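You operate a simulated robot arm through the tools that you are given. There is no shell and no other tool. Be economical: measure what you need, move in short steps, check, and stop when the job is done.

You are at the controls of a simulated two-armed robot. One attempt, no reset.

## Task
Put the grey window that says "plane" from the top of the big table on the green disc. Count the blue tags on the top of the big table, then put as many of the teal lens from the top of the big table on the top of the desk. Turn the grade knob to grade 6. Open the upper drawer of the cleaning bench, put the blue box from the inside of the upper drawer of the cleaning bench on the top of the packing bench and shut the drawer again. Take the orange filter that says "amber" from the cleaning bench top and put it in the purple crate. Do these in any order.

The check looks at the end state, three seconds after you hand in, the way a careful person would. Anything else that was tipped, shoved, dropped, spilled or broken makes it a failure.

## Robot
Two 7-joint arms with two-finger grippers on one trunk, on a base that drives. Base frame: it is fixed to the floor where the robot stands at the start and does not move with it; the origin is under the middle of the robot, x ahead of it, y to its left, z up; the surface under the hand at the start is at about z = 800. Units: mm, rad, N and s.
The left shoulder is at the start at [99, 175, 1022], the right one opposite. With the tool pointing down near the work surface each hand reaches from about 100 to 900 mm from the robot's upright axis, wherever it stands, measured 20 degrees to its own side. Places, roughly: blue box [3250, -2500, 750]; blue tag [500, -250, 750]; grade knob [2000, -2900, 1100]; green disc [1000, -250, 750]; grey window [750, 0, 750]; orange filter [4000, -2750, 1000]; purple crate (20x17x8 cm) [3500, -2800, 900]; teal lens [500, -250, 750]; top of the desk [2400, -500, 800]; top of the packing bench [6200, -900, 900]; upper drawer of the cleaning bench [3100, -2400, 700]. Payload 2.94 kg a hand.
The TCP of each hand is the grasp point between the finger pads, 30 mm short of the fingertips. In the tool frame z runs along the fingers and y along their closing line. The gripper opens to 138 mm. The gripper's body begins 109 mm behind the TCP.
Orientation is that of the tool frame in the base frame, as a unit quaternion [w, x, y, z]. With the fingers straight down and closing along the base's y, the tool's x points along the base's -x, its y along +y and its z along -z.

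## Interface
- The arms move only by the tool servo_tool. It takes "left_moves", "right_moves" or both (then of equal length, played together; a hand with none holds still); each is a list of rows, each a list of 7 numbers: the shift along the base's x, y, z in mm, then the turn, a rotation vector about the base's x, y, z in rad, then the gripper command, from -1 (fully open) to 1 (shut), values between in proportion. In form: [[tx, ty, tz, wx, wy, wz, grip], ...]. A call has 1 to 10 rows; each row shifts and turns the commanded pose from where the row before left it. A row lasts 0.2 s, in which the tool goes at most 50 mm and 0.15 rad; a call with a longer step from one row to the next is refused whole, and so is a gripper value outside its range. A pose out of reach is approached as far as the arm can. The call stops where the force on the tool passes 40 N (or 10 N more than at its start, if that is more) or the arm is blocked; 0.2 s more then pass. The fingers move at their own pace and stop on an object; they squeeze with about 24 N. The grip force told is the motor's: it shows also when the fingers shut on nothing. Time passes only in rows, and 0.2 s behind the last, so rows that do not move let the fingers close. The reply holds the time, the measured pose of the TCP, the force on the tool along the base axes, the opening and the grip force, in the units named above and with some noise, with the torque about the TCP (base axes, N m) and any sound that the robot's microphone picked up, and new pictures: "show" is both (left out), scene, wrist or none (wrist: the cameras of the hands that moved).
- Cameras (640 x 400 px; columns grow to the right, rows downward): "scene" is now at [211.5, -37.8, 1482.7]; the picture's right is [-0.55, -0.84, -0.00], its down [-0.70, 0.46, -0.54] and it looks along [0.46, -0.30, -0.84] (base axes); focal length 275 px, centre (320, 200). "left" rides on the left gripper at [71, -19, -146] in its tool frame; the picture's right is [0.26, 0.96, 0.00], its down [-0.85, 0.23, -0.48] and it looks along [-0.46, 0.13, 0.88] (tool axes); focal length 280 px, centre (320, 200). "right" rides on the right gripper at [71, 19, -146] in its tool frame; the picture's right is [-0.26, 0.96, 0.00], its down [-0.85, -0.23, -0.48] and it looks along [-0.46, -0.12, 0.88] (tool axes); focal length 280 px, centre (320, 200). There is no depth. A picture from a camera that has moved, and an enlarged one, comes with that camera's place and axes in the base frame and with its lens.
- lift_body(by): slides the trunk up (or, below 0, down) by that many mm; the arms and the scene camera ride with it, the base frame stays. It gives what a move gives, with no picture.
- base_move(legs): drives the robot by 1 to 6 legs, each [ahead, turn to the left] in mm and rad, along the robot's own axes; the way and the turn of a leg run together, so that a leg with both is an arc; at most 1500 mm and 3.142 rad a leg. The arms and the cameras ride along, it lands a little off, and it stops where it bumps. It gives what a move gives, and a new picture of the scene camera.
- turn_head(pan, tilt): turns the head with the scene camera to pan (to the left, within 2.094 rad either way) and tilt (down, from -0.506 to 1.204), counted from straight ahead of the robot. It gives what a move gives, and a new picture of the scene camera.
- inspect(camera, box): a new picture of the part [left, top, right, bottom] of that camera's present view, enlarged. The clock stands still meanwhile.
- job_done(): hands the job in; it is judged then, once.

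Work in short steps. Places have to be worked out from the pictures, the camera data and where the tool is seen: move nearer, look again, correct. Check each grasp and each placing, and mend what went wrong. You have 196 turns and 260 pictures in all, those below and enlarged ones among them. Open the grippers and draw the arms clear of the work before you hand the job in, unless the task says otherwise.

The tools are called after ">>>" as name(argument=value, ...) on one line, values as JSON. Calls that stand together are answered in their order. servo_tool: Moves the arms, as the interface text tells. Its arguments: {"type":"object","properties":{"left_moves":{"type":"array","items":{"type":"array","items":{"type":"number"}}},"right_moves":{"type":"array","items":{"type":"array","items":{"type":"number"}}},"show":{"type":"string","enum":["both","scene","wrist","none"]}},"required":[]} The other tools are called the same way: lift_body (by) slides the trunk up or down; base_move (legs) drives the base; turn_head (pan, tilt) turns the head that bears the scene camera; inspect (camera, box) takes an enlarged picture of a part of a camera's view; job_done () hands the job in.

At the start:

```text
time_s: 0.0
left_eef_pos: [567.8, 10.1, 1022.4]
left_tool_rot: [0.001, -0.001, 1.0, 0.0]
left_ft_force: [-0.9, -0.4, -0.7]
left_wrist_torque: [-0.02, -0.01, -0.01]
left_width: 138.0
left_grip_force: 0.1
right_eef_pos: [358.6, -363.4, 1068.9]
right_tool_rot: [0.0, 0.0, 1.0, 0.0]
right_ft_force: [-0.2, -0.6, -0.2]
right_wrist_torque: [0.01, 0.0, 0.01]
right_width: 138.1
right_grip_force: 0.0
trunk travel left (down, up): [-197.0, 537.0]
robot x, y, heading: [-0.4, -0.2, -0.003]
head pan, tilt: [-0.579, 0.993]
```

scene: 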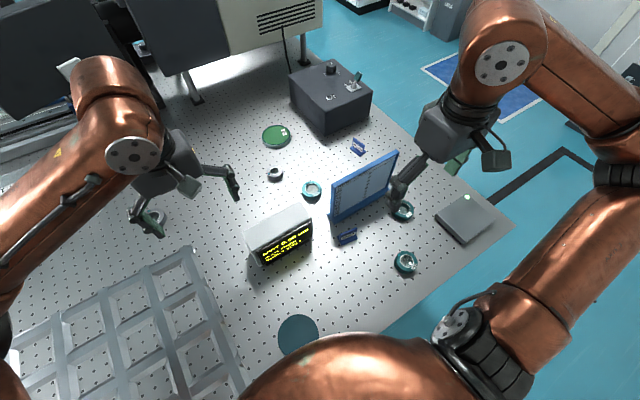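
right: 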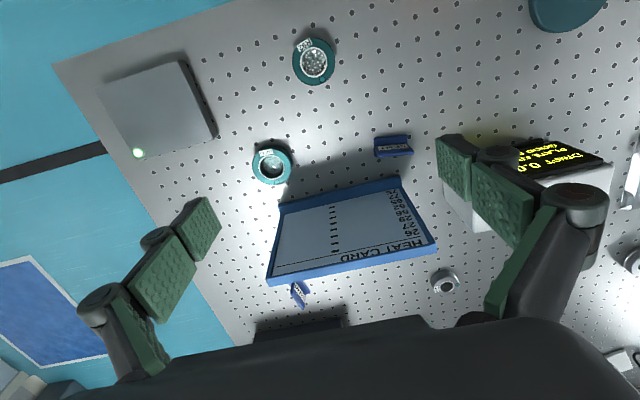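
left: 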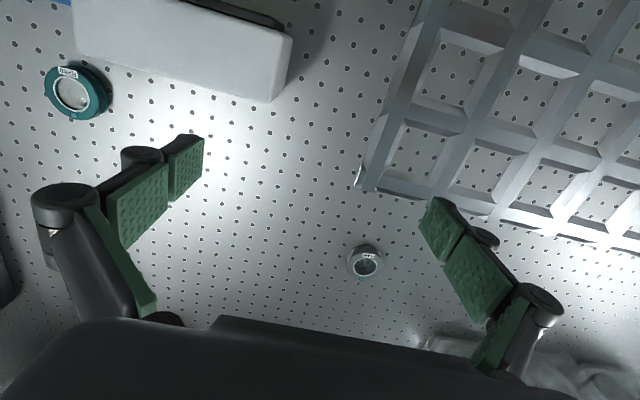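

I see two blue tags so far, three teal lenses and two or more grey windows. I'll enlarge the views to read labels.

>>> inspect(camera="left", box=[320, 220, 420, 300])

>>> inspect(camera="right", box=[230, 20, 480, 310])

>>> inspect(camera="scene", box=[220, 60, 520, 290])

```text
5.00 times, centred on (370, 260) of left
camera zoom: at [497.0, -7.7, 1167.3], right [-0.26, 0.96, 0.0], down [0.85, 0.23, 0.48], along [0.46, 0.13, -0.88], focal length 1402 px, centre (70, -100)
```

zoom: 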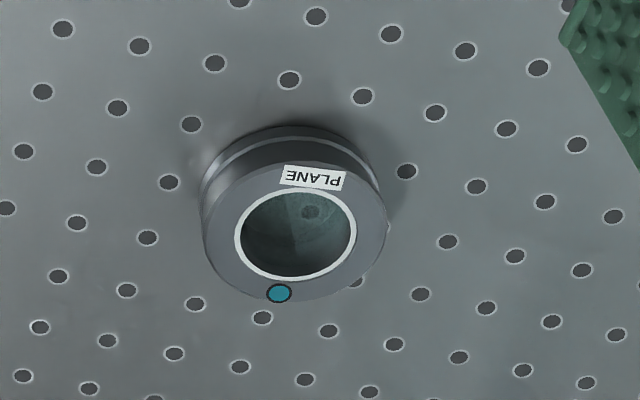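

```text
1.38 times, centred on (355, 165) of right
camera zoom: at [287.2, -344.0, 1214.5], right [0.26, 0.96, 0.0], down [0.85, -0.23, 0.48], along [0.46, -0.12, -0.88], focal length 387 px, centre (272, 248)
```

zoom: 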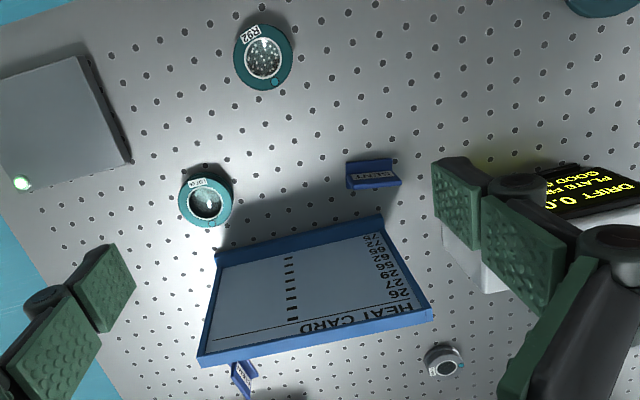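

```text
1.74 times, centred on (370, 175) of scene
camera zoom: at [211.5, -37.8, 1482.7], right [-0.55, -0.84, 0.0], down [-0.7, 0.46, -0.54], along [0.46, -0.3, -0.84], focal length 478 px, centre (233, 244)
```

zoom: 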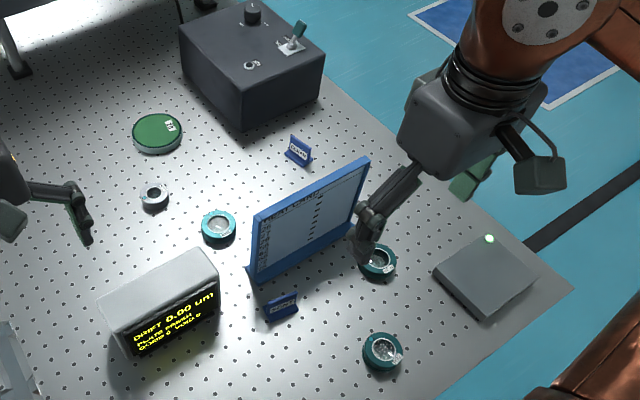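

The PLANE window is about [779,146]. Now I look around the rest of the table for more tags.

>>> turn_head(pan=0.5, tilt=0.8)

>>> turn_head(pan=-0.1, tilt=0.6)

>>> turn_head(pan=-0.9, tilt=0.5)

```text
time_s: 1.3
left_eef_pos: [568.8, 11.5, 1022.7]
left_tool_rot: [0.0, -0.001, 1.0, 0.0]
left_ft_force: [-0.7, -0.7, 0.3]
left_wrist_torque: [-0.02, 0.01, -0.03]
left_width: 138.4
left_grip_force: 0.0
right_eef_pos: [358.5, -363.6, 1068.5]
right_tool_rot: [0.0, -0.001, 1.0, 0.0]
right_ft_force: [-0.2, -0.1, 1.0]
right_wrist_torque: [-0.04, -0.01, 0.0]
right_width: 138.0
right_grip_force: 0.1
trunk travel left (down, up): [-197.0, 537.0]
robot x, y, heading: [-0.4, -2.6, 0.002]
head pan, tilt: [0.499, 0.799]
camera scene: at [223.8, 39.0, 1497.4], right [0.48, -0.88, 0.0], down [-0.63, -0.34, -0.7], along [0.61, 0.33, -0.72], focal length 275 px, centre (320, 200)
```

scene: 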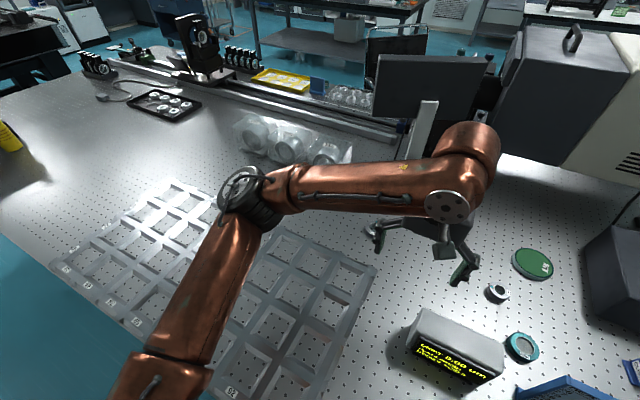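

```text
time_s: 2.3
left_eef_pos: [569.0, 11.9, 1021.3]
left_tool_rot: [0.0, 0.0, 1.0, -0.001]
left_ft_force: [0.1, -0.1, -1.1]
left_wrist_torque: [-0.02, -0.02, 0.01]
left_width: 137.8
left_grip_force: 0.0
right_eef_pos: [358.3, -364.5, 1067.3]
right_tool_rot: [0.0, -0.001, 1.0, 0.0]
right_ft_force: [0.0, -0.6, -0.3]
right_wrist_torque: [0.03, 0.02, -0.01]
right_width: 137.8
right_grip_force: 0.0
trunk travel left (down, up): [-197.0, 537.0]
robot x, y, heading: [3.2, 1.4, -0.001]
head pan, tilt: [-0.099, 0.6]
camera scene: at [240.9, -8.2, 1514.2], right [-0.1, -1.0, 0.0], down [-0.56, 0.06, -0.82], along [0.82, -0.08, -0.57], focal length 275 px, centre (320, 200)
```

scene: 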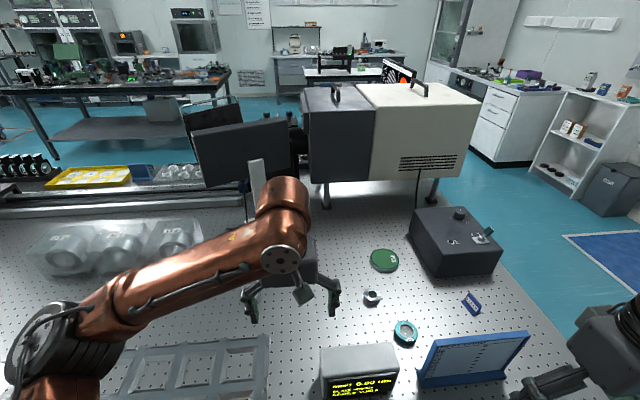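

```text
time_s: 3.5
left_eef_pos: [568.2, 11.6, 1021.7]
left_tool_rot: [0.0, 0.0, 1.0, 0.0]
left_ft_force: [0.2, 0.6, 0.8]
left_wrist_torque: [-0.02, -0.01, 0.02]
left_width: 138.1
left_grip_force: 0.1
right_eef_pos: [357.1, -363.9, 1067.9]
right_tool_rot: [0.0, -0.001, 1.0, -0.001]
right_ft_force: [-0.8, -0.2, -0.3]
right_wrist_torque: [0.0, 0.01, 0.03]
right_width: 138.0
right_grip_force: 0.2
trunk travel left (down, up): [-197.0, 537.0]
robot x, y, heading: [-1.1, 0.1, -0.007]
head pan, tilt: [-0.901, 0.499]
camera scene: at [209.5, -70.8, 1523.3], right [-0.78, -0.62, 0.0], down [-0.3, 0.38, -0.88], along [0.55, -0.69, -0.48], focal length 275 px, centre (320, 200)
```

scene: 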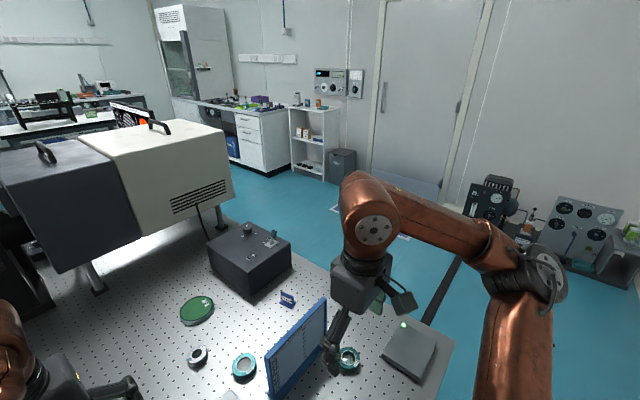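

There may be tags hidden behind the control box and card; I raise the trunk for a higher view.

>>> lift_body(by=530)

>>> turn_head(pan=-0.25, tilt=0.95)

>>> turn_head(pan=0.5, tilt=0.95)

```text
refused: 530 is not a number from -400 to 400
```

```text
time_s: 4.5
left_eef_pos: [569.5, 10.8, 1022.2]
left_tool_rot: [0.0, 0.0, 1.0, -0.001]
left_ft_force: [-0.4, 0.0, -0.5]
left_wrist_torque: [0.0, -0.01, 0.01]
left_width: 138.0
left_grip_force: 0.1
right_eef_pos: [358.1, -364.3, 1069.4]
right_tool_rot: [0.0, 0.0, 1.0, 0.0]
right_ft_force: [1.0, 0.9, 0.5]
right_wrist_torque: [0.01, 0.01, -0.01]
right_width: 138.1
right_grip_force: 0.1
trunk travel left (down, up): [-197.0, 537.0]
robot x, y, heading: [-0.1, -2.1, -0.003]
head pan, tilt: [-0.25, 0.949]
camera scene: at [223.4, -17.6, 1485.9], right [-0.25, -0.97, 0.0], down [-0.79, 0.2, -0.58], along [0.56, -0.14, -0.81], focal length 275 px, centre (320, 200)
```

scene: 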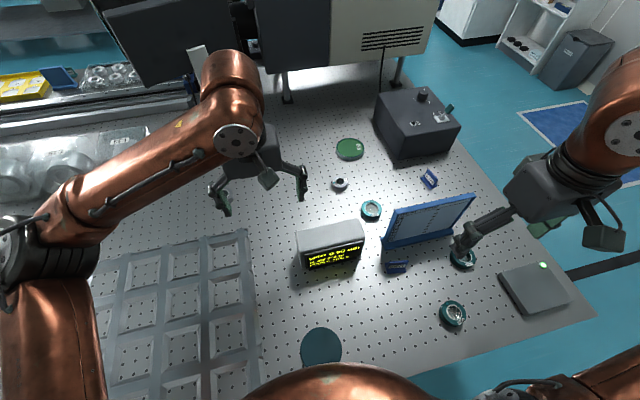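

```text
time_s: 5.6
left_eef_pos: [567.4, 10.6, 1021.0]
left_tool_rot: [0.0, 0.001, 1.0, 0.0]
left_ft_force: [-0.2, -0.9, -0.3]
left_wrist_torque: [0.03, 0.0, 0.01]
left_width: 138.0
left_grip_force: 0.1
right_eef_pos: [359.3, -363.3, 1067.2]
right_tool_rot: [0.001, 0.0, 1.0, -0.001]
right_ft_force: [-0.3, 0.9, 0.0]
right_wrist_torque: [-0.01, 0.05, 0.02]
right_width: 137.9
right_grip_force: 0.1
trunk travel left (down, up): [-197.0, 537.0]
robot x, y, heading: [-1.1, 3.7, -0.0]
head pan, tilt: [0.499, 0.949]
camera scene: at [216.8, 35.2, 1485.9], right [0.48, -0.88, 0.0], down [-0.71, -0.39, -0.58], along [0.51, 0.28, -0.81], focal length 275 px, centre (320, 200)
```

scene: 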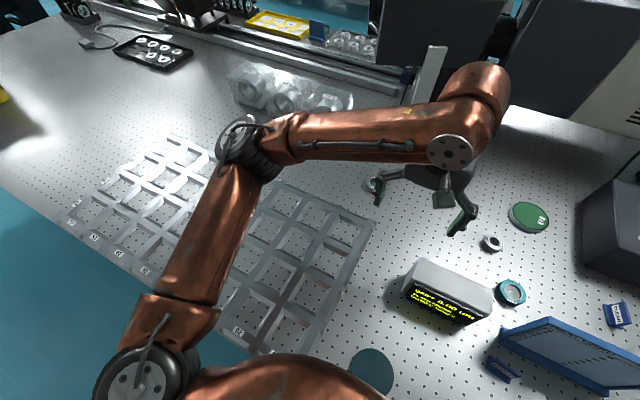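

>>> lift_body(by=400)

>>> turn_head(pan=-0.2, tilt=1.0)

>>> inspect(camera="right", box=[0, 0, 640, 400])

>>> inspect(camera="left", box=[0, 0, 640, 400])

```text
time_s: 9.4
left_eef_pos: [568.5, 10.5, 1419.6]
left_tool_rot: [0.0, 0.001, 1.0, -0.001]
left_ft_force: [-0.4, -0.8, -0.6]
left_wrist_torque: [0.0, 0.02, 0.0]
left_width: 138.3
left_grip_force: 0.1
right_eef_pos: [358.6, -364.9, 1468.9]
right_tool_rot: [0.0, 0.0, 1.0, 0.001]
right_ft_force: [-0.3, 0.4, 0.4]
right_wrist_torque: [0.01, 0.0, 0.02]
right_width: 137.9
right_grip_force: 0.1
trunk travel left (down, up): [-597.0, 137.0]
robot x, y, heading: [0.3, -3.1, -0.004]
head pan, tilt: [0.499, 0.949]
```

```text
time_s: 10.5
left_eef_pos: [568.9, 10.1, 1420.6]
left_tool_rot: [0.0, 0.0, 1.0, 0.0]
left_ft_force: [0.0, -0.8, 0.0]
left_wrist_torque: [-0.01, -0.01, 0.02]
left_width: 137.9
left_grip_force: 0.2
right_eef_pos: [357.0, -364.3, 1467.3]
right_tool_rot: [0.0, 0.0, 1.0, 0.001]
right_ft_force: [0.2, 0.0, 0.6]
right_wrist_torque: [-0.01, 0.0, 0.0]
right_width: 138.1
right_grip_force: 0.1
trunk travel left (down, up): [-597.0, 137.0]
robot x, y, heading: [3.1, -0.1, -0.0]
head pan, tilt: [-0.201, 1.0]
camera scene: at [51.8, -13.3, 1888.3], right [-0.2, -0.98, 0.0], down [-0.82, 0.17, -0.54], along [0.53, -0.11, -0.84], focal length 275 px, centre (320, 200)
```

scene: 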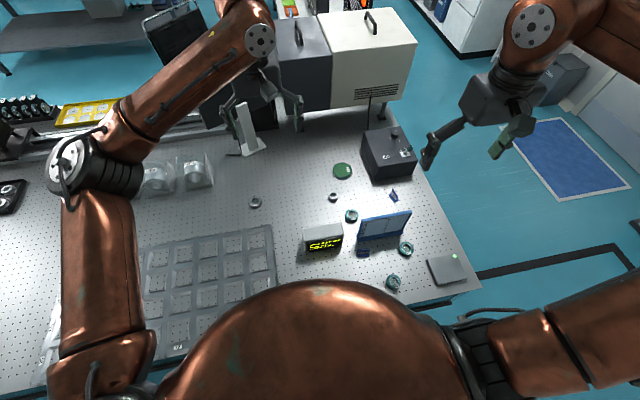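

```text
1.00 times, centred on (320, 200) of right (not enlarged: the box is as wide or as high as the picture)
camera zoom: at [287.2, -344.0, 1614.6], right [0.26, 0.96, 0.0], down [0.85, -0.23, 0.48], along [0.46, -0.12, -0.88], focal length 280 px, centre (320, 200)
```

zoom: 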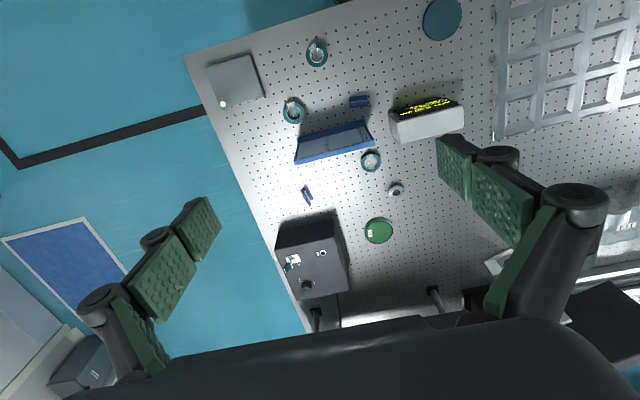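

```text
1.00 times, centred on (320, 200) of left (not enlarged: the box is as wide or as high as the picture)
camera zoom: at [496.9, -7.7, 1567.4], right [-0.26, 0.97, 0.0], down [0.85, 0.23, 0.48], along [0.46, 0.12, -0.88], focal length 280 px, centre (320, 200)
```

zoom: 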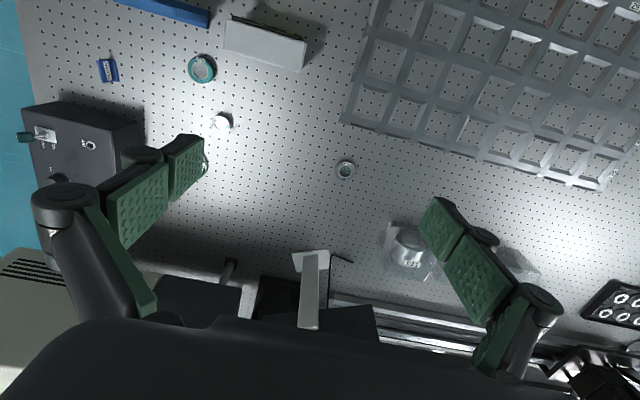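

Two tags are confirmed so far. I check the far-left part, the blue thing by the yellow tray, and beneath the enclosure.

>>> turn_head(pan=0.5, tilt=0.75)

>>> inspect(camera="scene", box=[200, 40, 440, 190])

>>> turn_head(pan=1.1, tilt=0.9)

```text
time_s: 11.6
left_eef_pos: [568.7, 11.2, 1422.1]
left_tool_rot: [0.0, 0.0, 1.0, 0.0]
left_ft_force: [1.2, 0.6, 0.0]
left_wrist_torque: [0.01, -0.01, 0.0]
left_width: 138.0
left_grip_force: 0.1
right_eef_pos: [358.2, -363.0, 1468.4]
right_tool_rot: [0.0, 0.0, 1.0, 0.0]
right_ft_force: [-0.7, -0.2, 0.0]
right_wrist_torque: [-0.03, -0.01, 0.0]
right_width: 138.3
right_grip_force: 0.1
trunk travel left (down, up): [-597.0, 137.0]
robot x, y, heading: [2.2, -2.8, 0.003]
head pan, tilt: [0.499, 0.75]
camera scene: at [56.3, 40.1, 1907.5], right [0.48, -0.88, 0.0], down [-0.6, -0.33, -0.73], along [0.64, 0.35, -0.68], focal length 275 px, centre (320, 200)
```

scene: 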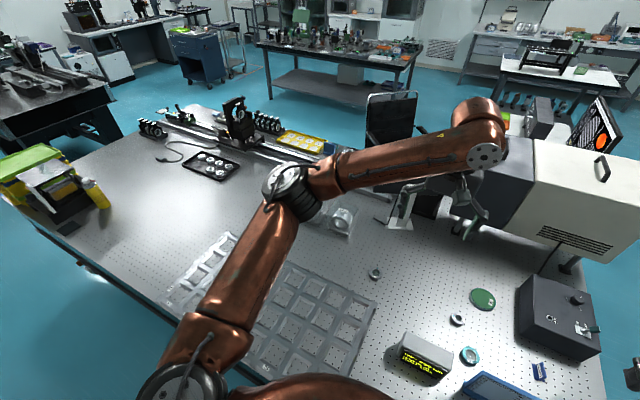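

```text
2.67 times, centred on (320, 115) of scene
camera zoom: at [56.3, 40.1, 1907.5], right [0.48, -0.88, 0.0], down [-0.6, -0.33, -0.73], along [0.64, 0.35, -0.68], focal length 733 px, centre (320, 427)
```

zoom: 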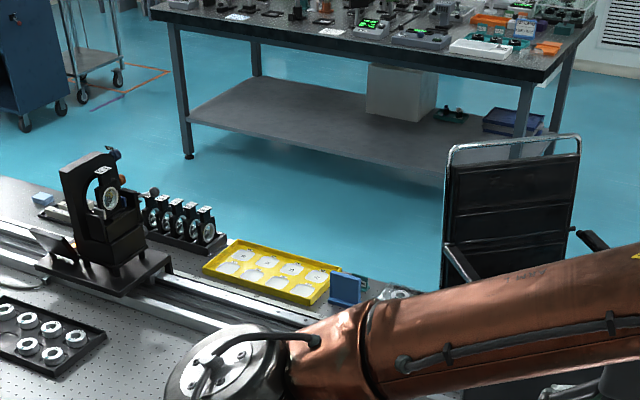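

```text
time_s: 12.6
left_eef_pos: [568.7, 11.6, 1421.6]
left_tool_rot: [-0.001, 0.0, 1.0, -0.001]
left_ft_force: [0.0, -0.1, 0.1]
left_wrist_torque: [0.0, -0.01, -0.02]
left_width: 137.8
left_grip_force: 0.1
right_eef_pos: [357.7, -365.3, 1468.3]
right_tool_rot: [0.0, 0.0, 1.0, 0.0]
right_ft_force: [0.1, -0.5, -0.1]
right_wrist_torque: [0.02, 0.01, -0.01]
right_width: 138.3
right_grip_force: 0.1
trunk travel left (down, up): [-597.0, 137.0]
robot x, y, heading: [-1.1, -0.4, 0.001]
head pan, tilt: [1.1, 0.901]
camera scene: at [17.9, 67.7, 1895.6], right [0.89, -0.45, 0.0], down [-0.36, -0.7, -0.62], along [0.28, 0.55, -0.78], focal length 275 px, centre (320, 200)
```

scene: 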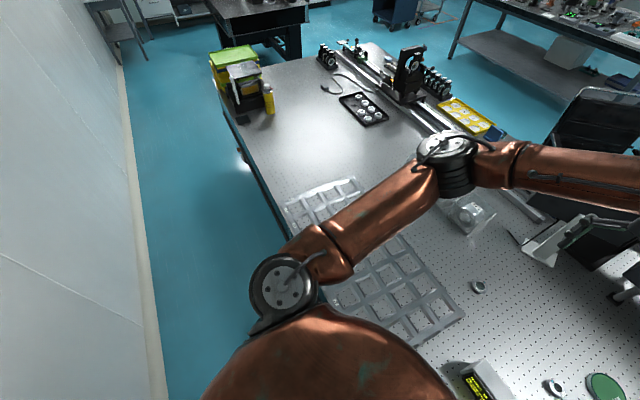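

The blue thing there is a large case on the rail, not a tag, so the count is 2. Lowering the trunk back and bringing the left hand above the PLANE window.

>>> lift_body(by=-400)

>>> servo_tool(left_moves=[[42, 26, -20, 0, 0, 0, -1], [42, 26, -20, 0, 0, 0, -1], [42, 26, -20, 0, 0, 0, -1], [42, 26, -20, 0, 0, 0, -1], [40, 26, -20, 0, 0, 0, -1], [0, 0, -10, 0, 0, 0, -1]], show="wrist")

```text
time_s: 16.4
left_eef_pos: [568.6, 12.2, 1022.4]
left_tool_rot: [0.0, 0.0, 1.0, 0.0]
left_ft_force: [0.2, 0.3, -0.2]
left_wrist_torque: [-0.02, -0.02, 0.01]
left_width: 137.9
left_grip_force: 0.0
right_eef_pos: [355.5, -363.7, 1069.0]
right_tool_rot: [-0.001, 0.0, 1.0, -0.001]
right_ft_force: [0.3, -0.4, 0.7]
right_wrist_torque: [0.0, -0.02, -0.03]
right_width: 137.8
right_grip_force: 0.1
trunk travel left (down, up): [-197.0, 537.0]
robot x, y, heading: [2.7, 0.6, 0.003]
head pan, tilt: [1.1, 0.901]
```

```text
refused: row 1 steps farther than a row can; nothing moved
```

Step too long; I split it finer.

>>> servo_tool(left_moves=[[35, 22, -18, 0, 0, 0, -1], [35, 22, -18, 0, 0, 0, -1], [35, 22, -18, 0, 0, 0, -1], [35, 22, -18, 0, 0, 0, -1], [35, 22, -18, 0, 0, 0, -1], [33, 20, -18, 0, 0, 0, -1], [0, 0, 0, 0, 0, 0, -1]], show="wrist")

```text
time_s: 18.0
left_eef_pos: [776.1, 141.7, 913.1]
left_tool_rot: [0.0, 0.0, 1.0, 0.0]
left_ft_force: [0.4, -0.5, -0.2]
left_wrist_torque: [0.0, -0.03, -0.02]
left_width: 138.0
left_grip_force: 0.1
right_eef_pos: [358.6, -364.1, 1068.8]
right_tool_rot: [-0.001, 0.0, 1.0, 0.001]
right_ft_force: [-0.4, 0.1, 0.3]
right_wrist_torque: [0.0, 0.01, 0.03]
right_width: 138.2
right_grip_force: 0.0
trunk travel left (down, up): [-197.0, 537.0]
robot x, y, heading: [-0.5, 0.3, 0.001]
head pan, tilt: [1.1, 0.901]
camera left: at [704.0, 122.8, 1059.1], right [-0.26, 0.97, 0.0], down [0.85, 0.23, 0.48], along [0.46, 0.12, -0.88], focal length 280 px, centre (320, 200)
```

left: 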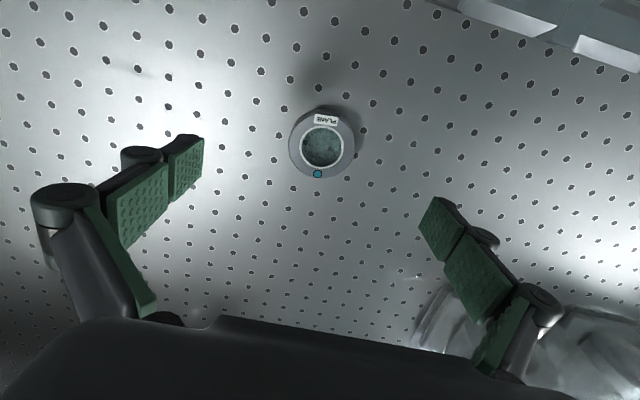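

Window is centred under the hand at [776,141]. Descend to z≈832.

>>> servo_tool(left_moves=[[0, 0, -30, 0, 0, 0, -1], [0, 0, -30, 0, 0, 0, -1], [0, 0, -10, 0, 0, 0, -1], [0, 0, -8, 0, 0, 0, -1], [0, 0, 0, 0, 0, 0, -1]], show="wrist")

```text
time_s: 19.2
left_eef_pos: [776.9, 141.5, 833.1]
left_tool_rot: [0.001, 0.001, 1.0, 0.0]
left_ft_force: [-0.2, 0.0, -0.3]
left_wrist_torque: [-0.01, -0.04, 0.05]
left_width: 138.0
left_grip_force: 0.0
right_eef_pos: [357.1, -364.7, 1068.7]
right_tool_rot: [0.001, 0.0, 1.0, 0.0]
right_ft_force: [-0.3, 0.2, -0.5]
right_wrist_torque: [-0.01, -0.02, 0.0]
right_width: 137.8
right_grip_force: 0.1
trunk travel left (down, up): [-197.0, 537.0]
robot x, y, heading: [0.1, -1.5, -0.001]
head pan, tilt: [1.1, 0.901]
camera left: at [704.8, 121.8, 980.3], right [-0.26, 0.97, 0.0], down [0.85, 0.23, 0.48], along [0.46, 0.12, -0.88], focal length 280 px, centre (320, 200)
```

left: 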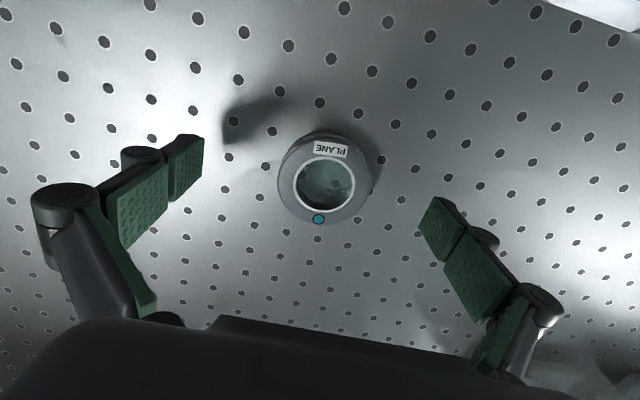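

Top at z≈818, centre ≈[776.6,143.7]. Slightly lower and close.

>>> servo_tool(left_moves=[[0, 2, -3, 0, 0, 0, -1], [0, 0, 0, 0, 0, 0, 1], [0, 0, 0, 0, 0, 0, 1], [0, 0, 0, 0, 0, 0, 1], [0, 0, 0, 0, 0, 0, 1], [0, 0, 0, 0, 0, 0, 1], [0, 0, 0, 0, 0, 0, 1], [0, 0, 0, 0, 0, 0, 1]], show="wrist")

```text
time_s: 21.0
left_eef_pos: [775.8, 143.4, 832.8]
left_tool_rot: [0.0, 0.0, 1.0, 0.0]
left_ft_force: [-0.3, -0.5, 0.8]
left_wrist_torque: [0.03, 0.01, -0.03]
left_width: 58.4
left_grip_force: 24.1
right_eef_pos: [358.0, -363.9, 1068.1]
right_tool_rot: [0.0, 0.0, 1.0, 0.0]
right_ft_force: [0.3, -0.1, -0.1]
right_wrist_torque: [-0.03, -0.03, 0.0]
right_width: 137.7
right_grip_force: 0.1
trunk travel left (down, up): [-197.0, 537.0]
robot x, y, heading: [-1.7, 0.1, 0.002]
head pan, tilt: [1.1, 0.901]
camera left: at [704.8, 124.2, 977.9], right [-0.26, 0.96, 0.0], down [0.85, 0.23, 0.48], along [0.46, 0.12, -0.88], focal length 280 px, centre (320, 200)
```

left: 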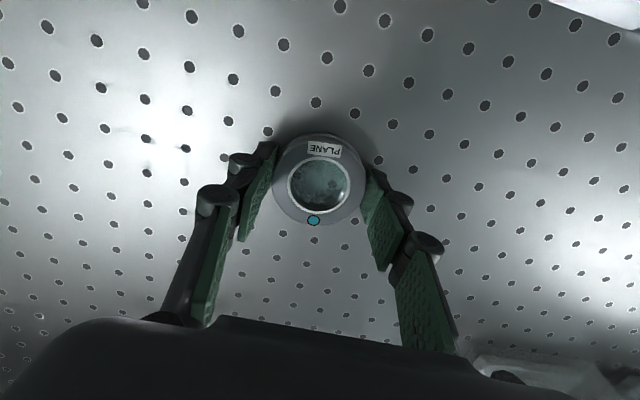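

Held, width 58. Lift 150 mm, then turn the base right 0.5 rad to bring the disc in reach.

>>> servo_tool(left_moves=[[0, 0, 30, 0, 0, 0, 1], [0, 0, 40, 0, 0, 0, 1], [0, 0, 40, 0, 0, 0, 1], [0, 0, 40, 0, 0, 0, 1]], show="none")

>>> base_move(legs=[[0, -0.45]])

>>> turn_head(pan=0.1, tilt=0.8)

```text
time_s: 22.0
left_eef_pos: [775.7, 143.0, 983.4]
left_tool_rot: [0.0, 0.0, 1.0, 0.001]
left_ft_force: [0.4, -0.1, -0.2]
left_wrist_torque: [0.0, -0.02, -0.04]
left_width: 58.4
left_grip_force: 24.2
right_eef_pos: [356.7, -364.3, 1068.7]
right_tool_rot: [0.0, 0.0, 1.0, 0.0]
right_ft_force: [0.1, -0.4, -0.2]
right_wrist_torque: [-0.03, -0.06, 0.0]
right_width: 137.6
right_grip_force: 0.0
trunk travel left (down, up): [-197.0, 537.0]
robot x, y, heading: [1.2, -0.3, -0.006]
head pan, tilt: [1.1, 0.901]
```

```text
time_s: 22.9
left_eef_pos: [782.8, 96.0, 982.1]
left_tool_rot: [0.0, 0.028, 1.0, 0.002]
left_ft_force: [-0.4, -0.6, -0.8]
left_wrist_torque: [0.11, 0.0, -0.04]
left_width: 58.7
left_grip_force: 23.9
right_eef_pos: [335.6, -387.2, 1069.0]
right_tool_rot: [0.003, 0.031, 1.0, 0.002]
right_ft_force: [-0.4, -1.2, -0.7]
right_wrist_torque: [0.09, -0.01, 0.01]
right_width: 137.8
right_grip_force: 0.0
trunk travel left (down, up): [-197.0, 537.0]
robot x, y, heading: [-1.7, 1.4, -0.054]
head pan, tilt: [1.1, 0.901]
stopped in leg 1: the robot was blocked; the commanded pose is now the measured one
camera scene: at [190.4, 53.5, 1489.8], right [0.86, -0.5, 0.0], down [-0.4, -0.68, -0.62], along [0.31, 0.54, -0.78], focal length 275 px, centre (320, 200)
```

scene: 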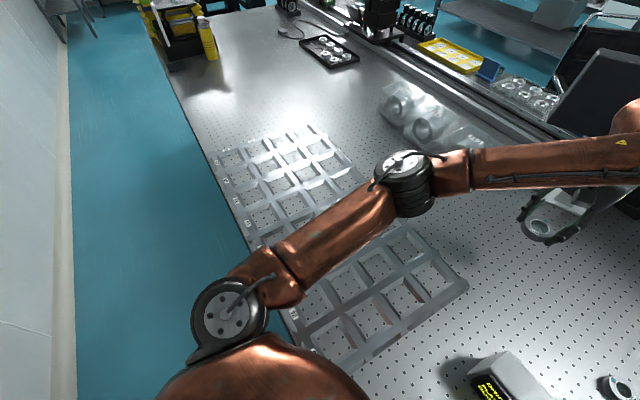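

```text
time_s: 24.2
left_eef_pos: [784.4, 100.5, 981.2]
left_tool_rot: [-0.002, 0.028, 1.0, 0.001]
left_ft_force: [0.2, -0.1, -0.4]
left_wrist_torque: [0.02, 0.01, -0.02]
left_width: 58.7
left_grip_force: 23.9
right_eef_pos: [335.5, -385.4, 1068.5]
right_tool_rot: [0.002, 0.029, 1.0, -0.001]
right_ft_force: [-0.6, 0.1, -0.1]
right_wrist_torque: [-0.01, -0.01, 0.0]
right_width: 137.7
right_grip_force: 0.0
trunk travel left (down, up): [-197.0, 537.0]
robot x, y, heading: [1.0, 2.0, -0.056]
head pan, tilt: [0.099, 0.799]
camera scene: at [233.5, -4.7, 1497.4], right [0.04, -1.0, 0.0], down [-0.72, -0.03, -0.7], along [0.7, 0.03, -0.72], focal length 275 px, centre (320, 200)
```

scene: 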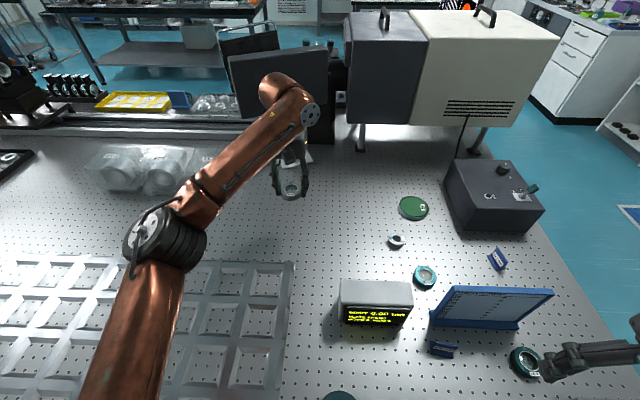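

Base corner touches the table, so I'll back off, shift ~300 mm right, and re-approach. First look behind me.

>>> turn_head(pan=-2.05, tilt=0.6)

>>> turn_head(pan=-1.2, tilt=0.9)

```text
time_s: 26.2
left_eef_pos: [783.5, 100.1, 981.8]
left_tool_rot: [-0.001, 0.027, 1.0, 0.0]
left_ft_force: [-0.1, -0.6, -1.0]
left_wrist_torque: [-0.02, -0.01, 0.0]
left_width: 58.3
left_grip_force: 24.1
right_eef_pos: [336.6, -384.8, 1069.2]
right_tool_rot: [0.002, 0.029, 1.0, 0.0]
right_ft_force: [0.4, -0.4, 0.4]
right_wrist_torque: [0.05, 0.03, 0.0]
right_width: 138.0
right_grip_force: 0.0
trunk travel left (down, up): [-197.0, 537.0]
robot x, y, heading: [-0.8, 1.2, -0.051]
head pan, tilt: [-2.051, 0.6]
camera scene: at [107.8, -84.2, 1514.3], right [-0.86, 0.51, 0.0], down [0.29, 0.49, -0.83], along [-0.42, -0.71, -0.56], focal length 275 px, centre (320, 200)
```

scene: 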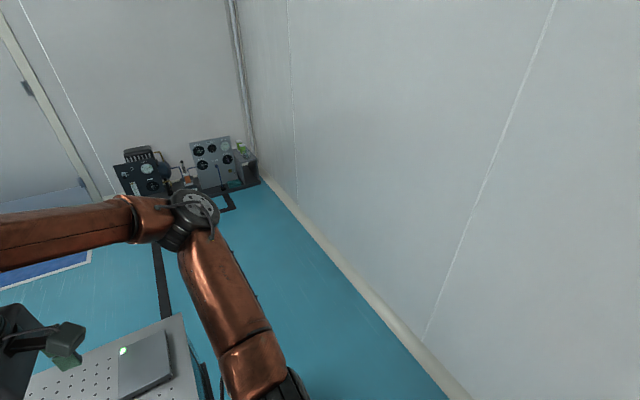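

```text
time_s: 27.4
left_eef_pos: [784.7, 99.3, 982.0]
left_tool_rot: [-0.001, 0.028, 1.0, 0.0]
left_ft_force: [-0.4, -0.4, 0.0]
left_wrist_torque: [0.0, -0.01, -0.02]
left_width: 58.6
left_grip_force: 23.8
right_eef_pos: [335.9, -384.1, 1069.9]
right_tool_rot: [0.002, 0.029, 1.0, 0.001]
right_ft_force: [0.1, 0.9, -0.1]
right_wrist_torque: [0.02, 0.0, 0.01]
right_width: 138.0
right_grip_force: 0.1
trunk travel left (down, up): [-197.0, 537.0]
robot x, y, heading: [1.4, -5.1, -0.055]
head pan, tilt: [-1.201, 0.901]
camera scene: at [176.1, -80.0, 1489.5], right [-0.95, -0.31, 0.0], down [-0.24, 0.75, -0.62], along [0.19, -0.59, -0.78], focal length 275 px, centre (320, 200)
```

scene: 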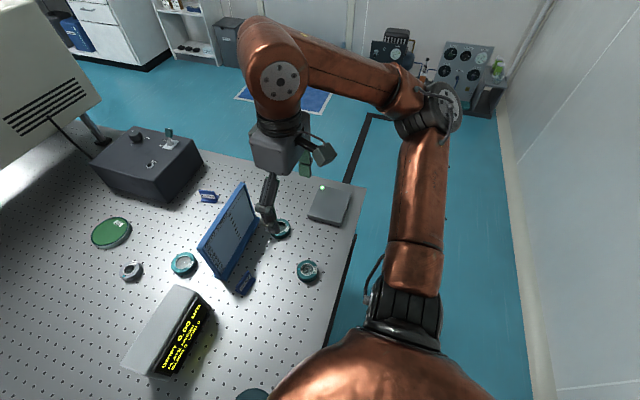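

Wall behind is at x≈-750 and the table edge at x≈217. I'll back 230, spin left 1.1, reverse 300, spin back, then look.

>>> lift_body(by=120)

>>> base_move(legs=[[-230, 0.05], [0, 1.1], [-300, 0], [0, -1.1]])

```text
time_s: 28.9
left_eef_pos: [784.4, 98.5, 1100.7]
left_tool_rot: [-0.001, 0.027, 1.0, 0.001]
left_ft_force: [-0.3, -0.3, -1.4]
left_wrist_torque: [0.01, 0.03, 0.01]
left_width: 58.3
left_grip_force: 24.4
right_eef_pos: [337.1, -385.0, 1189.9]
right_tool_rot: [0.002, 0.029, 1.0, 0.001]
right_ft_force: [-0.1, -0.1, 1.0]
right_wrist_torque: [-0.01, 0.02, 0.01]
right_width: 137.9
right_grip_force: 0.0
trunk travel left (down, up): [-317.0, 417.0]
robot x, y, heading: [-0.6, 0.5, -0.052]
head pan, tilt: [-1.201, 0.901]
```

```text
time_s: 30.1
left_eef_pos: [695.1, 116.9, 1094.2]
left_tool_rot: [0.004, 0.003, 1.0, -0.017]
left_ft_force: [-2.4, -4.6, 2.5]
left_wrist_torque: [0.56, -0.39, 0.03]
left_width: 58.4
left_grip_force: 24.2
right_eef_pos: [244.3, -371.5, 1186.5]
right_tool_rot: [-0.005, 0.022, 1.0, -0.007]
right_ft_force: [-3.1, -0.6, 0.8]
right_wrist_torque: [0.09, -0.4, -0.06]
right_width: 137.9
right_grip_force: 0.1
trunk travel left (down, up): [-317.0, 417.0]
robot x, y, heading: [-120.7, 4.4, -0.03]
head pan, tilt: [-1.201, 0.901]
stopped in leg 1: the robot was blocked; the commanded pose is now the measured one
camera scene: at [41.2, -69.3, 1616.4], right [-0.94, -0.33, 0.04], down [-0.29, 0.74, -0.61], along [0.17, -0.58, -0.79], focal length 275 px, centre (320, 200)
```

scene: 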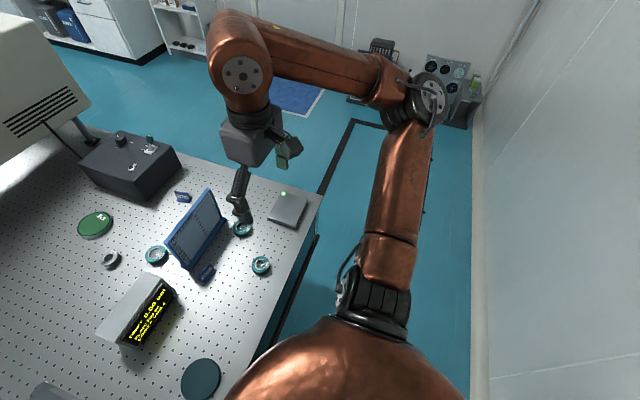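

Blocked behind at only 120 mm. I look behind to the left.

>>> turn_head(pan=2.05, tilt=0.9)

>>> turn_head(pan=-2.09, tilt=1.15)

```text
time_s: 32.9
left_eef_pos: [653.6, 123.2, 1110.3]
left_tool_rot: [0.007, 0.008, 1.0, -0.008]
left_ft_force: [-0.3, -0.4, -0.8]
left_wrist_torque: [0.0, 0.0, -0.02]
left_width: 58.3
left_grip_force: 24.2
right_eef_pos: [208.0, -371.4, 1192.5]
right_tool_rot: [0.012, 0.018, 1.0, -0.003]
right_ft_force: [1.0, -0.1, -0.4]
right_wrist_torque: [0.03, 0.01, 0.0]
right_width: 137.9
right_grip_force: 0.0
trunk travel left (down, up): [-317.0, 417.0]
robot x, y, heading: [-123.0, 2.3, -0.027]
head pan, tilt: [2.051, 0.901]
camera scene: at [-88.8, 71.4, 1615.0], right [0.9, 0.43, 0.0], down [0.34, -0.71, -0.62], along [-0.27, 0.56, -0.78], focal length 275 px, centre (320, 200)
```

scene: 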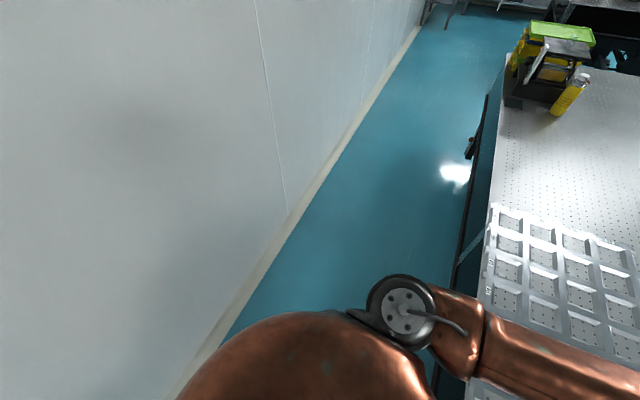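

```text
time_s: 36.3
left_eef_pos: [651.2, 122.4, 1111.6]
left_tool_rot: [0.007, 0.008, 1.0, -0.008]
left_ft_force: [0.5, -0.4, -0.7]
left_wrist_torque: [0.01, 0.01, -0.01]
left_width: 58.1
left_grip_force: 24.2
right_eef_pos: [207.4, -370.8, 1192.1]
right_tool_rot: [0.011, 0.019, 1.0, -0.003]
right_ft_force: [0.8, -0.4, 0.7]
right_wrist_torque: [0.0, 0.0, 0.04]
right_width: 138.1
right_grip_force: 0.1
trunk travel left (down, up): [-317.0, 417.0]
robot x, y, heading: [-120.3, 3.4, -0.035]
head pan, tilt: [-2.089, 1.15]
camera scene: at [-88.1, -47.0, 1598.1], right [-0.85, 0.52, 0.0], down [0.48, 0.78, -0.41], along [-0.21, -0.35, -0.91], focal length 275 px, centre (320, 200)
```

scene: 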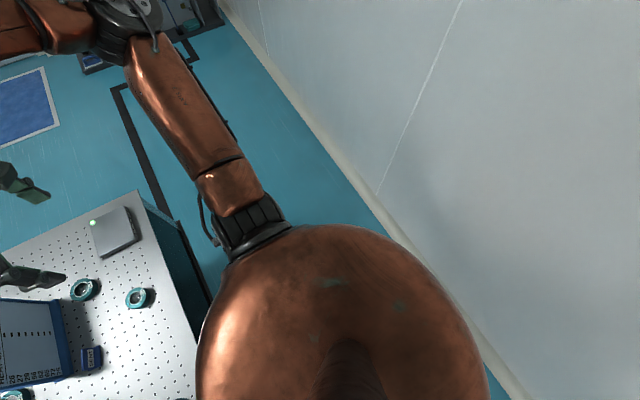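

The aisle is tight (about 960 mm). I test whether the base can turn right here.

>>> base_move(legs=[[60, 0], [0, -0.4]])

```text
time_s: 37.7
left_eef_pos: [689.4, 82.3, 1125.5]
left_tool_rot: [0.014, 0.02, 1.0, -0.01]
left_ft_force: [2.0, -2.0, -4.7]
left_wrist_torque: [0.27, 0.22, -0.01]
left_width: 58.1
left_grip_force: 24.4
right_eef_pos: [207.0, -391.7, 1199.2]
right_tool_rot: [0.031, 0.046, 0.998, -0.006]
right_ft_force: [1.4, -0.8, 1.7]
right_wrist_torque: [0.04, 0.07, 0.02]
right_width: 137.8
right_grip_force: 0.0
trunk travel left (down, up): [-317.0, 417.0]
robot x, y, heading: [-60.9, 2.6, -0.081]
head pan, tilt: [-2.089, 1.15]
stopped in leg 2: the robot was blocked; the commanded pose is now the measured one
camera scene: at [-28.1, -56.5, 1598.1], right [-0.82, 0.57, 0.0], down [0.52, 0.75, -0.41], along [-0.23, -0.33, -0.91], focal length 275 px, centre (320, 200)
```

scene: 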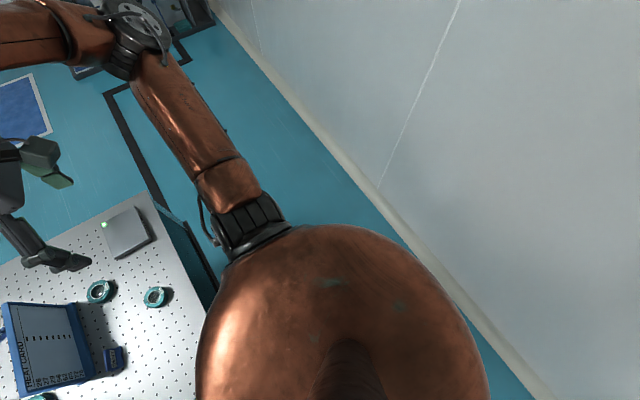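

Turning right is blocked; I test turning left.

>>> base_move(legs=[[0, 0.5]])

```text
time_s: 38.5
left_eef_pos: [688.0, 112.6, 1124.7]
left_tool_rot: [0.015, 0.006, 1.0, -0.011]
left_ft_force: [0.3, 0.0, -1.8]
left_wrist_torque: [-0.05, 0.04, 0.01]
left_width: 58.0
left_grip_force: 24.3
right_eef_pos: [217.8, -375.9, 1205.5]
right_tool_rot: [0.039, 0.028, 0.999, -0.009]
right_ft_force: [-0.3, 0.6, -0.7]
right_wrist_torque: [-0.04, -0.03, 0.02]
right_width: 138.2
right_grip_force: 0.1
trunk travel left (down, up): [-317.0, 417.0]
robot x, y, heading: [-59.6, 1.9, -0.053]
head pan, tilt: [-2.089, 1.15]
stopped in leg 1: the robot was blocked; the commanded pose is now the measured one
camera scene: at [-26.9, -47.8, 1598.0], right [-0.84, 0.54, 0.0], down [0.49, 0.77, -0.41], along [-0.22, -0.34, -0.91], focal length 275 px, centre (320, 200)
```

scene: 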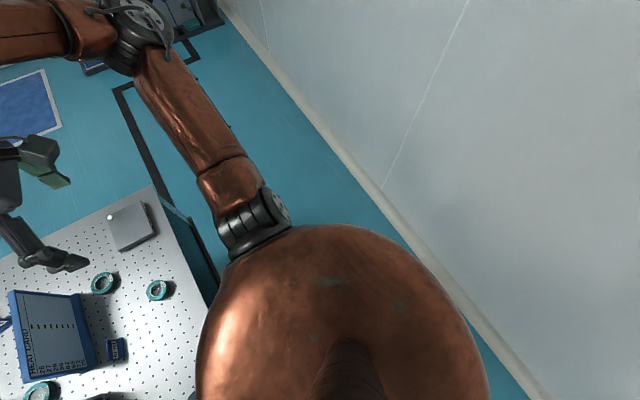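

Both turns get blocked after a few hundredths of a rad. I test pure backward drive again.

>>> base_move(legs=[[-200, 0]])

```text
time_s: 40.1
left_eef_pos: [483.2, 118.8, 1126.6]
left_tool_rot: [0.015, 0.008, 1.0, -0.01]
left_ft_force: [-1.5, -0.4, -1.4]
left_wrist_torque: [0.01, 0.0, 0.0]
left_width: 58.2
left_grip_force: 24.3
right_eef_pos: [14.1, -367.9, 1205.3]
right_tool_rot: [0.04, 0.03, 0.999, -0.009]
right_ft_force: [-0.8, 0.4, -0.4]
right_wrist_torque: [-0.02, -0.05, 0.02]
right_width: 137.9
right_grip_force: 0.0
trunk travel left (down, up): [-317.0, 417.0]
robot x, y, heading: [-260.9, 14.1, -0.055]
head pan, tilt: [-2.089, 1.15]
camera scene: at [-230.2, -38.5, 1598.0], right [-0.84, 0.55, 0.0], down [0.5, 0.77, -0.41], along [-0.22, -0.34, -0.91], focal length 275 px, centre (320, 200)
```

scene: 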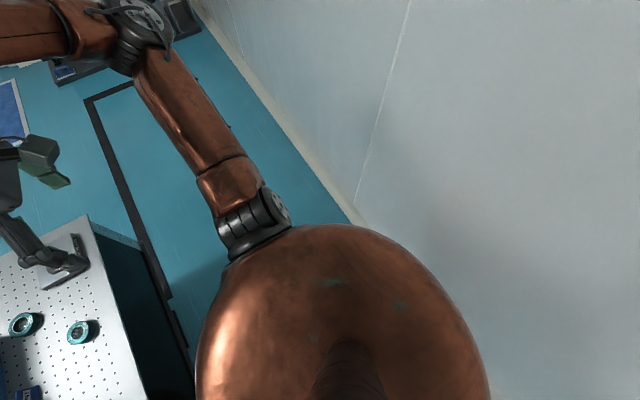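

That worked: the base had been tucked under the table. Now spin left, reverse, spin back.

>>> base_move(legs=[[0, 1.0], [-300, 0], [0, -0.95]])

```text
time_s: 41.0
left_eef_pos: [479.8, 144.9, 1128.4]
left_tool_rot: [0.016, -0.009, 1.0, -0.011]
left_ft_force: [0.1, 0.8, -0.7]
left_wrist_torque: [-0.08, 0.01, -0.01]
left_width: 58.0
left_grip_force: 24.2
right_eef_pos: [29.7, -356.3, 1202.8]
right_tool_rot: [0.037, 0.015, 0.999, -0.009]
right_ft_force: [0.0, 0.8, 1.2]
right_wrist_torque: [-0.09, 0.01, -0.01]
right_width: 138.1
right_grip_force: 0.1
trunk travel left (down, up): [-317.0, 417.0]
robot x, y, heading: [-258.8, 17.0, -0.025]
head pan, tilt: [-2.089, 1.15]
stopped in leg 1: the robot was blocked; the commanded pose is now the measured one
camera scene: at [-227.5, -35.3, 1598.2], right [-0.86, 0.52, 0.0], down [0.47, 0.78, -0.41], along [-0.21, -0.35, -0.91], focal length 275 px, centre (320, 200)
```

scene: 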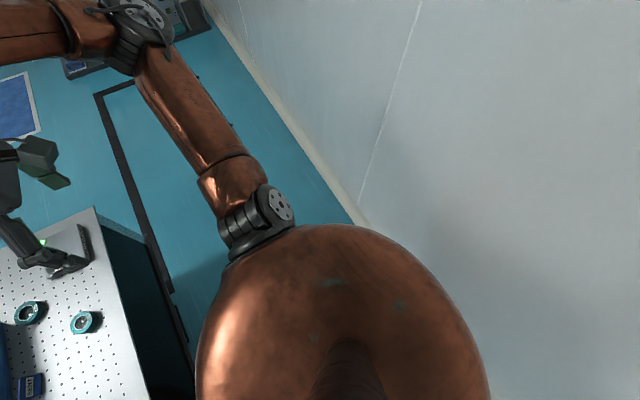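

Every block came after ~0.03 rad of turning. I test a series of very small turns.

>>> base_move(legs=[[0, 0.03], [0, 0.03], [0, 0.03], [0, 0.03], [0, 0.03], [0, 0.03]])

```text
time_s: 43.7
left_eef_pos: [446.0, 275.1, 1127.9]
left_tool_rot: [0.017, -0.099, 0.995, -0.009]
left_ft_force: [0.3, -0.8, -0.5]
left_wrist_torque: [0.03, 0.02, 0.04]
left_width: 58.0
left_grip_force: 23.9
right_eef_pos: [91.4, -300.6, 1203.3]
right_tool_rot: [0.038, -0.075, 0.996, -0.005]
right_ft_force: [0.2, -1.0, -0.2]
right_wrist_torque: [0.03, 0.02, 0.0]
right_width: 138.0
right_grip_force: 0.1
trunk travel left (down, up): [-317.0, 417.0]
robot x, y, heading: [-263.3, 13.7, 0.16]
head pan, tilt: [-2.089, 1.15]
camera scene: at [-218.8, -30.7, 1598.1], right [-0.93, 0.35, 0.0], down [0.32, 0.85, -0.41], along [-0.15, -0.38, -0.91], focal length 275 px, centre (320, 200)
```

scene: 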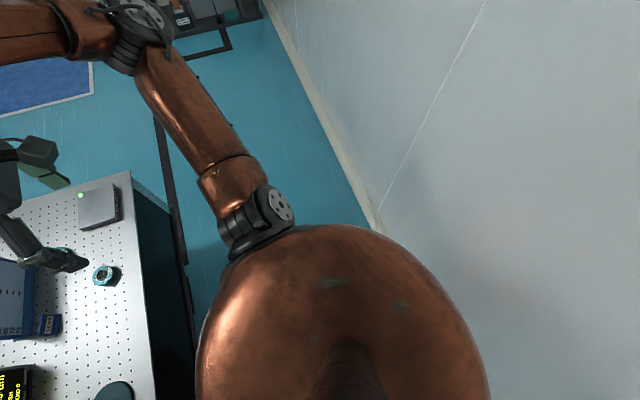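

Small turns work; long turns are likely tripped by arm inertia. I tuck the left hand in and test a larger turn.

>>> servo_tool(left_moves=[[-48, -10, 0, 0, 0, 0, 1], [-48, -10, 0, 0, 0, 0, 1], [-48, -10, 0, 0, 0, 0, 1], [-48, -10, 0, 0, 0, 0, 1], [-48, -10, 0, 0, 0, 0, 1], [-48, -10, 0, 0, 0, 0, 1]], show="none")

>>> turn_head(pan=0, tilt=0.8)

>>> base_move(legs=[[0, -0.6]])

```text
time_s: 45.1
left_eef_pos: [155.6, 216.8, 1127.3]
left_tool_rot: [0.018, -0.099, 0.995, -0.009]
left_ft_force: [-0.3, -0.5, -1.2]
left_wrist_torque: [-0.01, -0.05, -0.04]
left_width: 57.8
left_grip_force: 23.8
right_eef_pos: [89.2, -299.4, 1205.0]
right_tool_rot: [0.038, -0.076, 0.996, -0.004]
right_ft_force: [-0.2, -0.1, 0.3]
right_wrist_torque: [0.0, -0.08, -0.01]
right_width: 137.9
right_grip_force: 0.0
trunk travel left (down, up): [-317.0, 417.0]
robot x, y, heading: [-262.1, 13.4, 0.154]
head pan, tilt: [-2.089, 1.15]
```

```text
time_s: 47.1
left_eef_pos: [157.8, 217.1, 1128.4]
left_tool_rot: [0.017, -0.099, 0.995, -0.01]
left_ft_force: [-0.7, -0.4, -1.0]
left_wrist_torque: [0.01, 0.02, 0.02]
left_width: 57.6
left_grip_force: 24.1
right_eef_pos: [91.4, -298.6, 1204.1]
right_tool_rot: [0.037, -0.076, 0.996, -0.004]
right_ft_force: [0.3, -0.2, -0.1]
right_wrist_torque: [-0.01, 0.01, 0.03]
right_width: 138.2
right_grip_force: 0.1
trunk travel left (down, up): [-317.0, 417.0]
robot x, y, heading: [-260.1, 17.4, 0.154]
head pan, tilt: [0.0, 0.799]
camera scene: at [-118.3, 38.1, 1623.0], right [0.15, -0.99, 0.0], down [-0.71, -0.11, -0.7], along [0.69, 0.11, -0.72], focal length 275 px, centre (320, 200)
```

scene: 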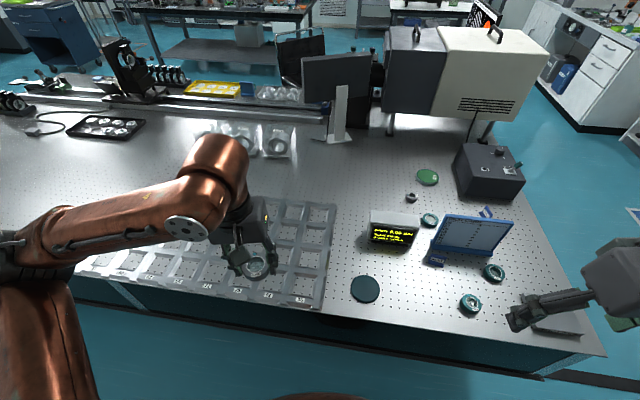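

```text
time_s: 49.1
left_eef_pos: [199.0, -51.2, 1127.8]
left_tool_rot: [0.014, 0.194, 0.981, -0.013]
left_ft_force: [0.0, -1.0, -0.9]
left_wrist_torque: [0.01, -0.01, 0.0]
left_width: 58.1
left_grip_force: 24.4
right_eef_pos: [-144.2, -443.3, 1204.3]
right_tool_rot: [0.034, 0.218, 0.975, -0.015]
right_ft_force: [-0.6, 0.1, 0.0]
right_wrist_torque: [0.01, -0.01, 0.02]
right_width: 138.0
right_grip_force: 0.0
trunk travel left (down, up): [-317.0, 417.0]
robot x, y, heading: [-264.4, 14.2, -0.43]
head pan, tilt: [0.0, 0.799]
camera scene: at [-130.5, -46.2, 1623.0], right [-0.42, -0.91, 0.0], down [-0.65, 0.3, -0.7], along [0.63, -0.29, -0.72], focal length 275 px, centre (320, 200)
```

scene: 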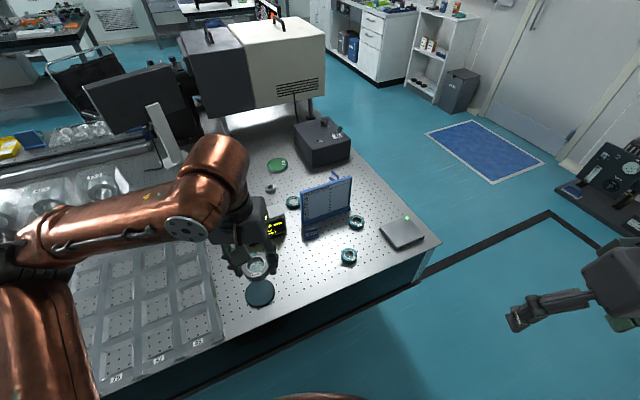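

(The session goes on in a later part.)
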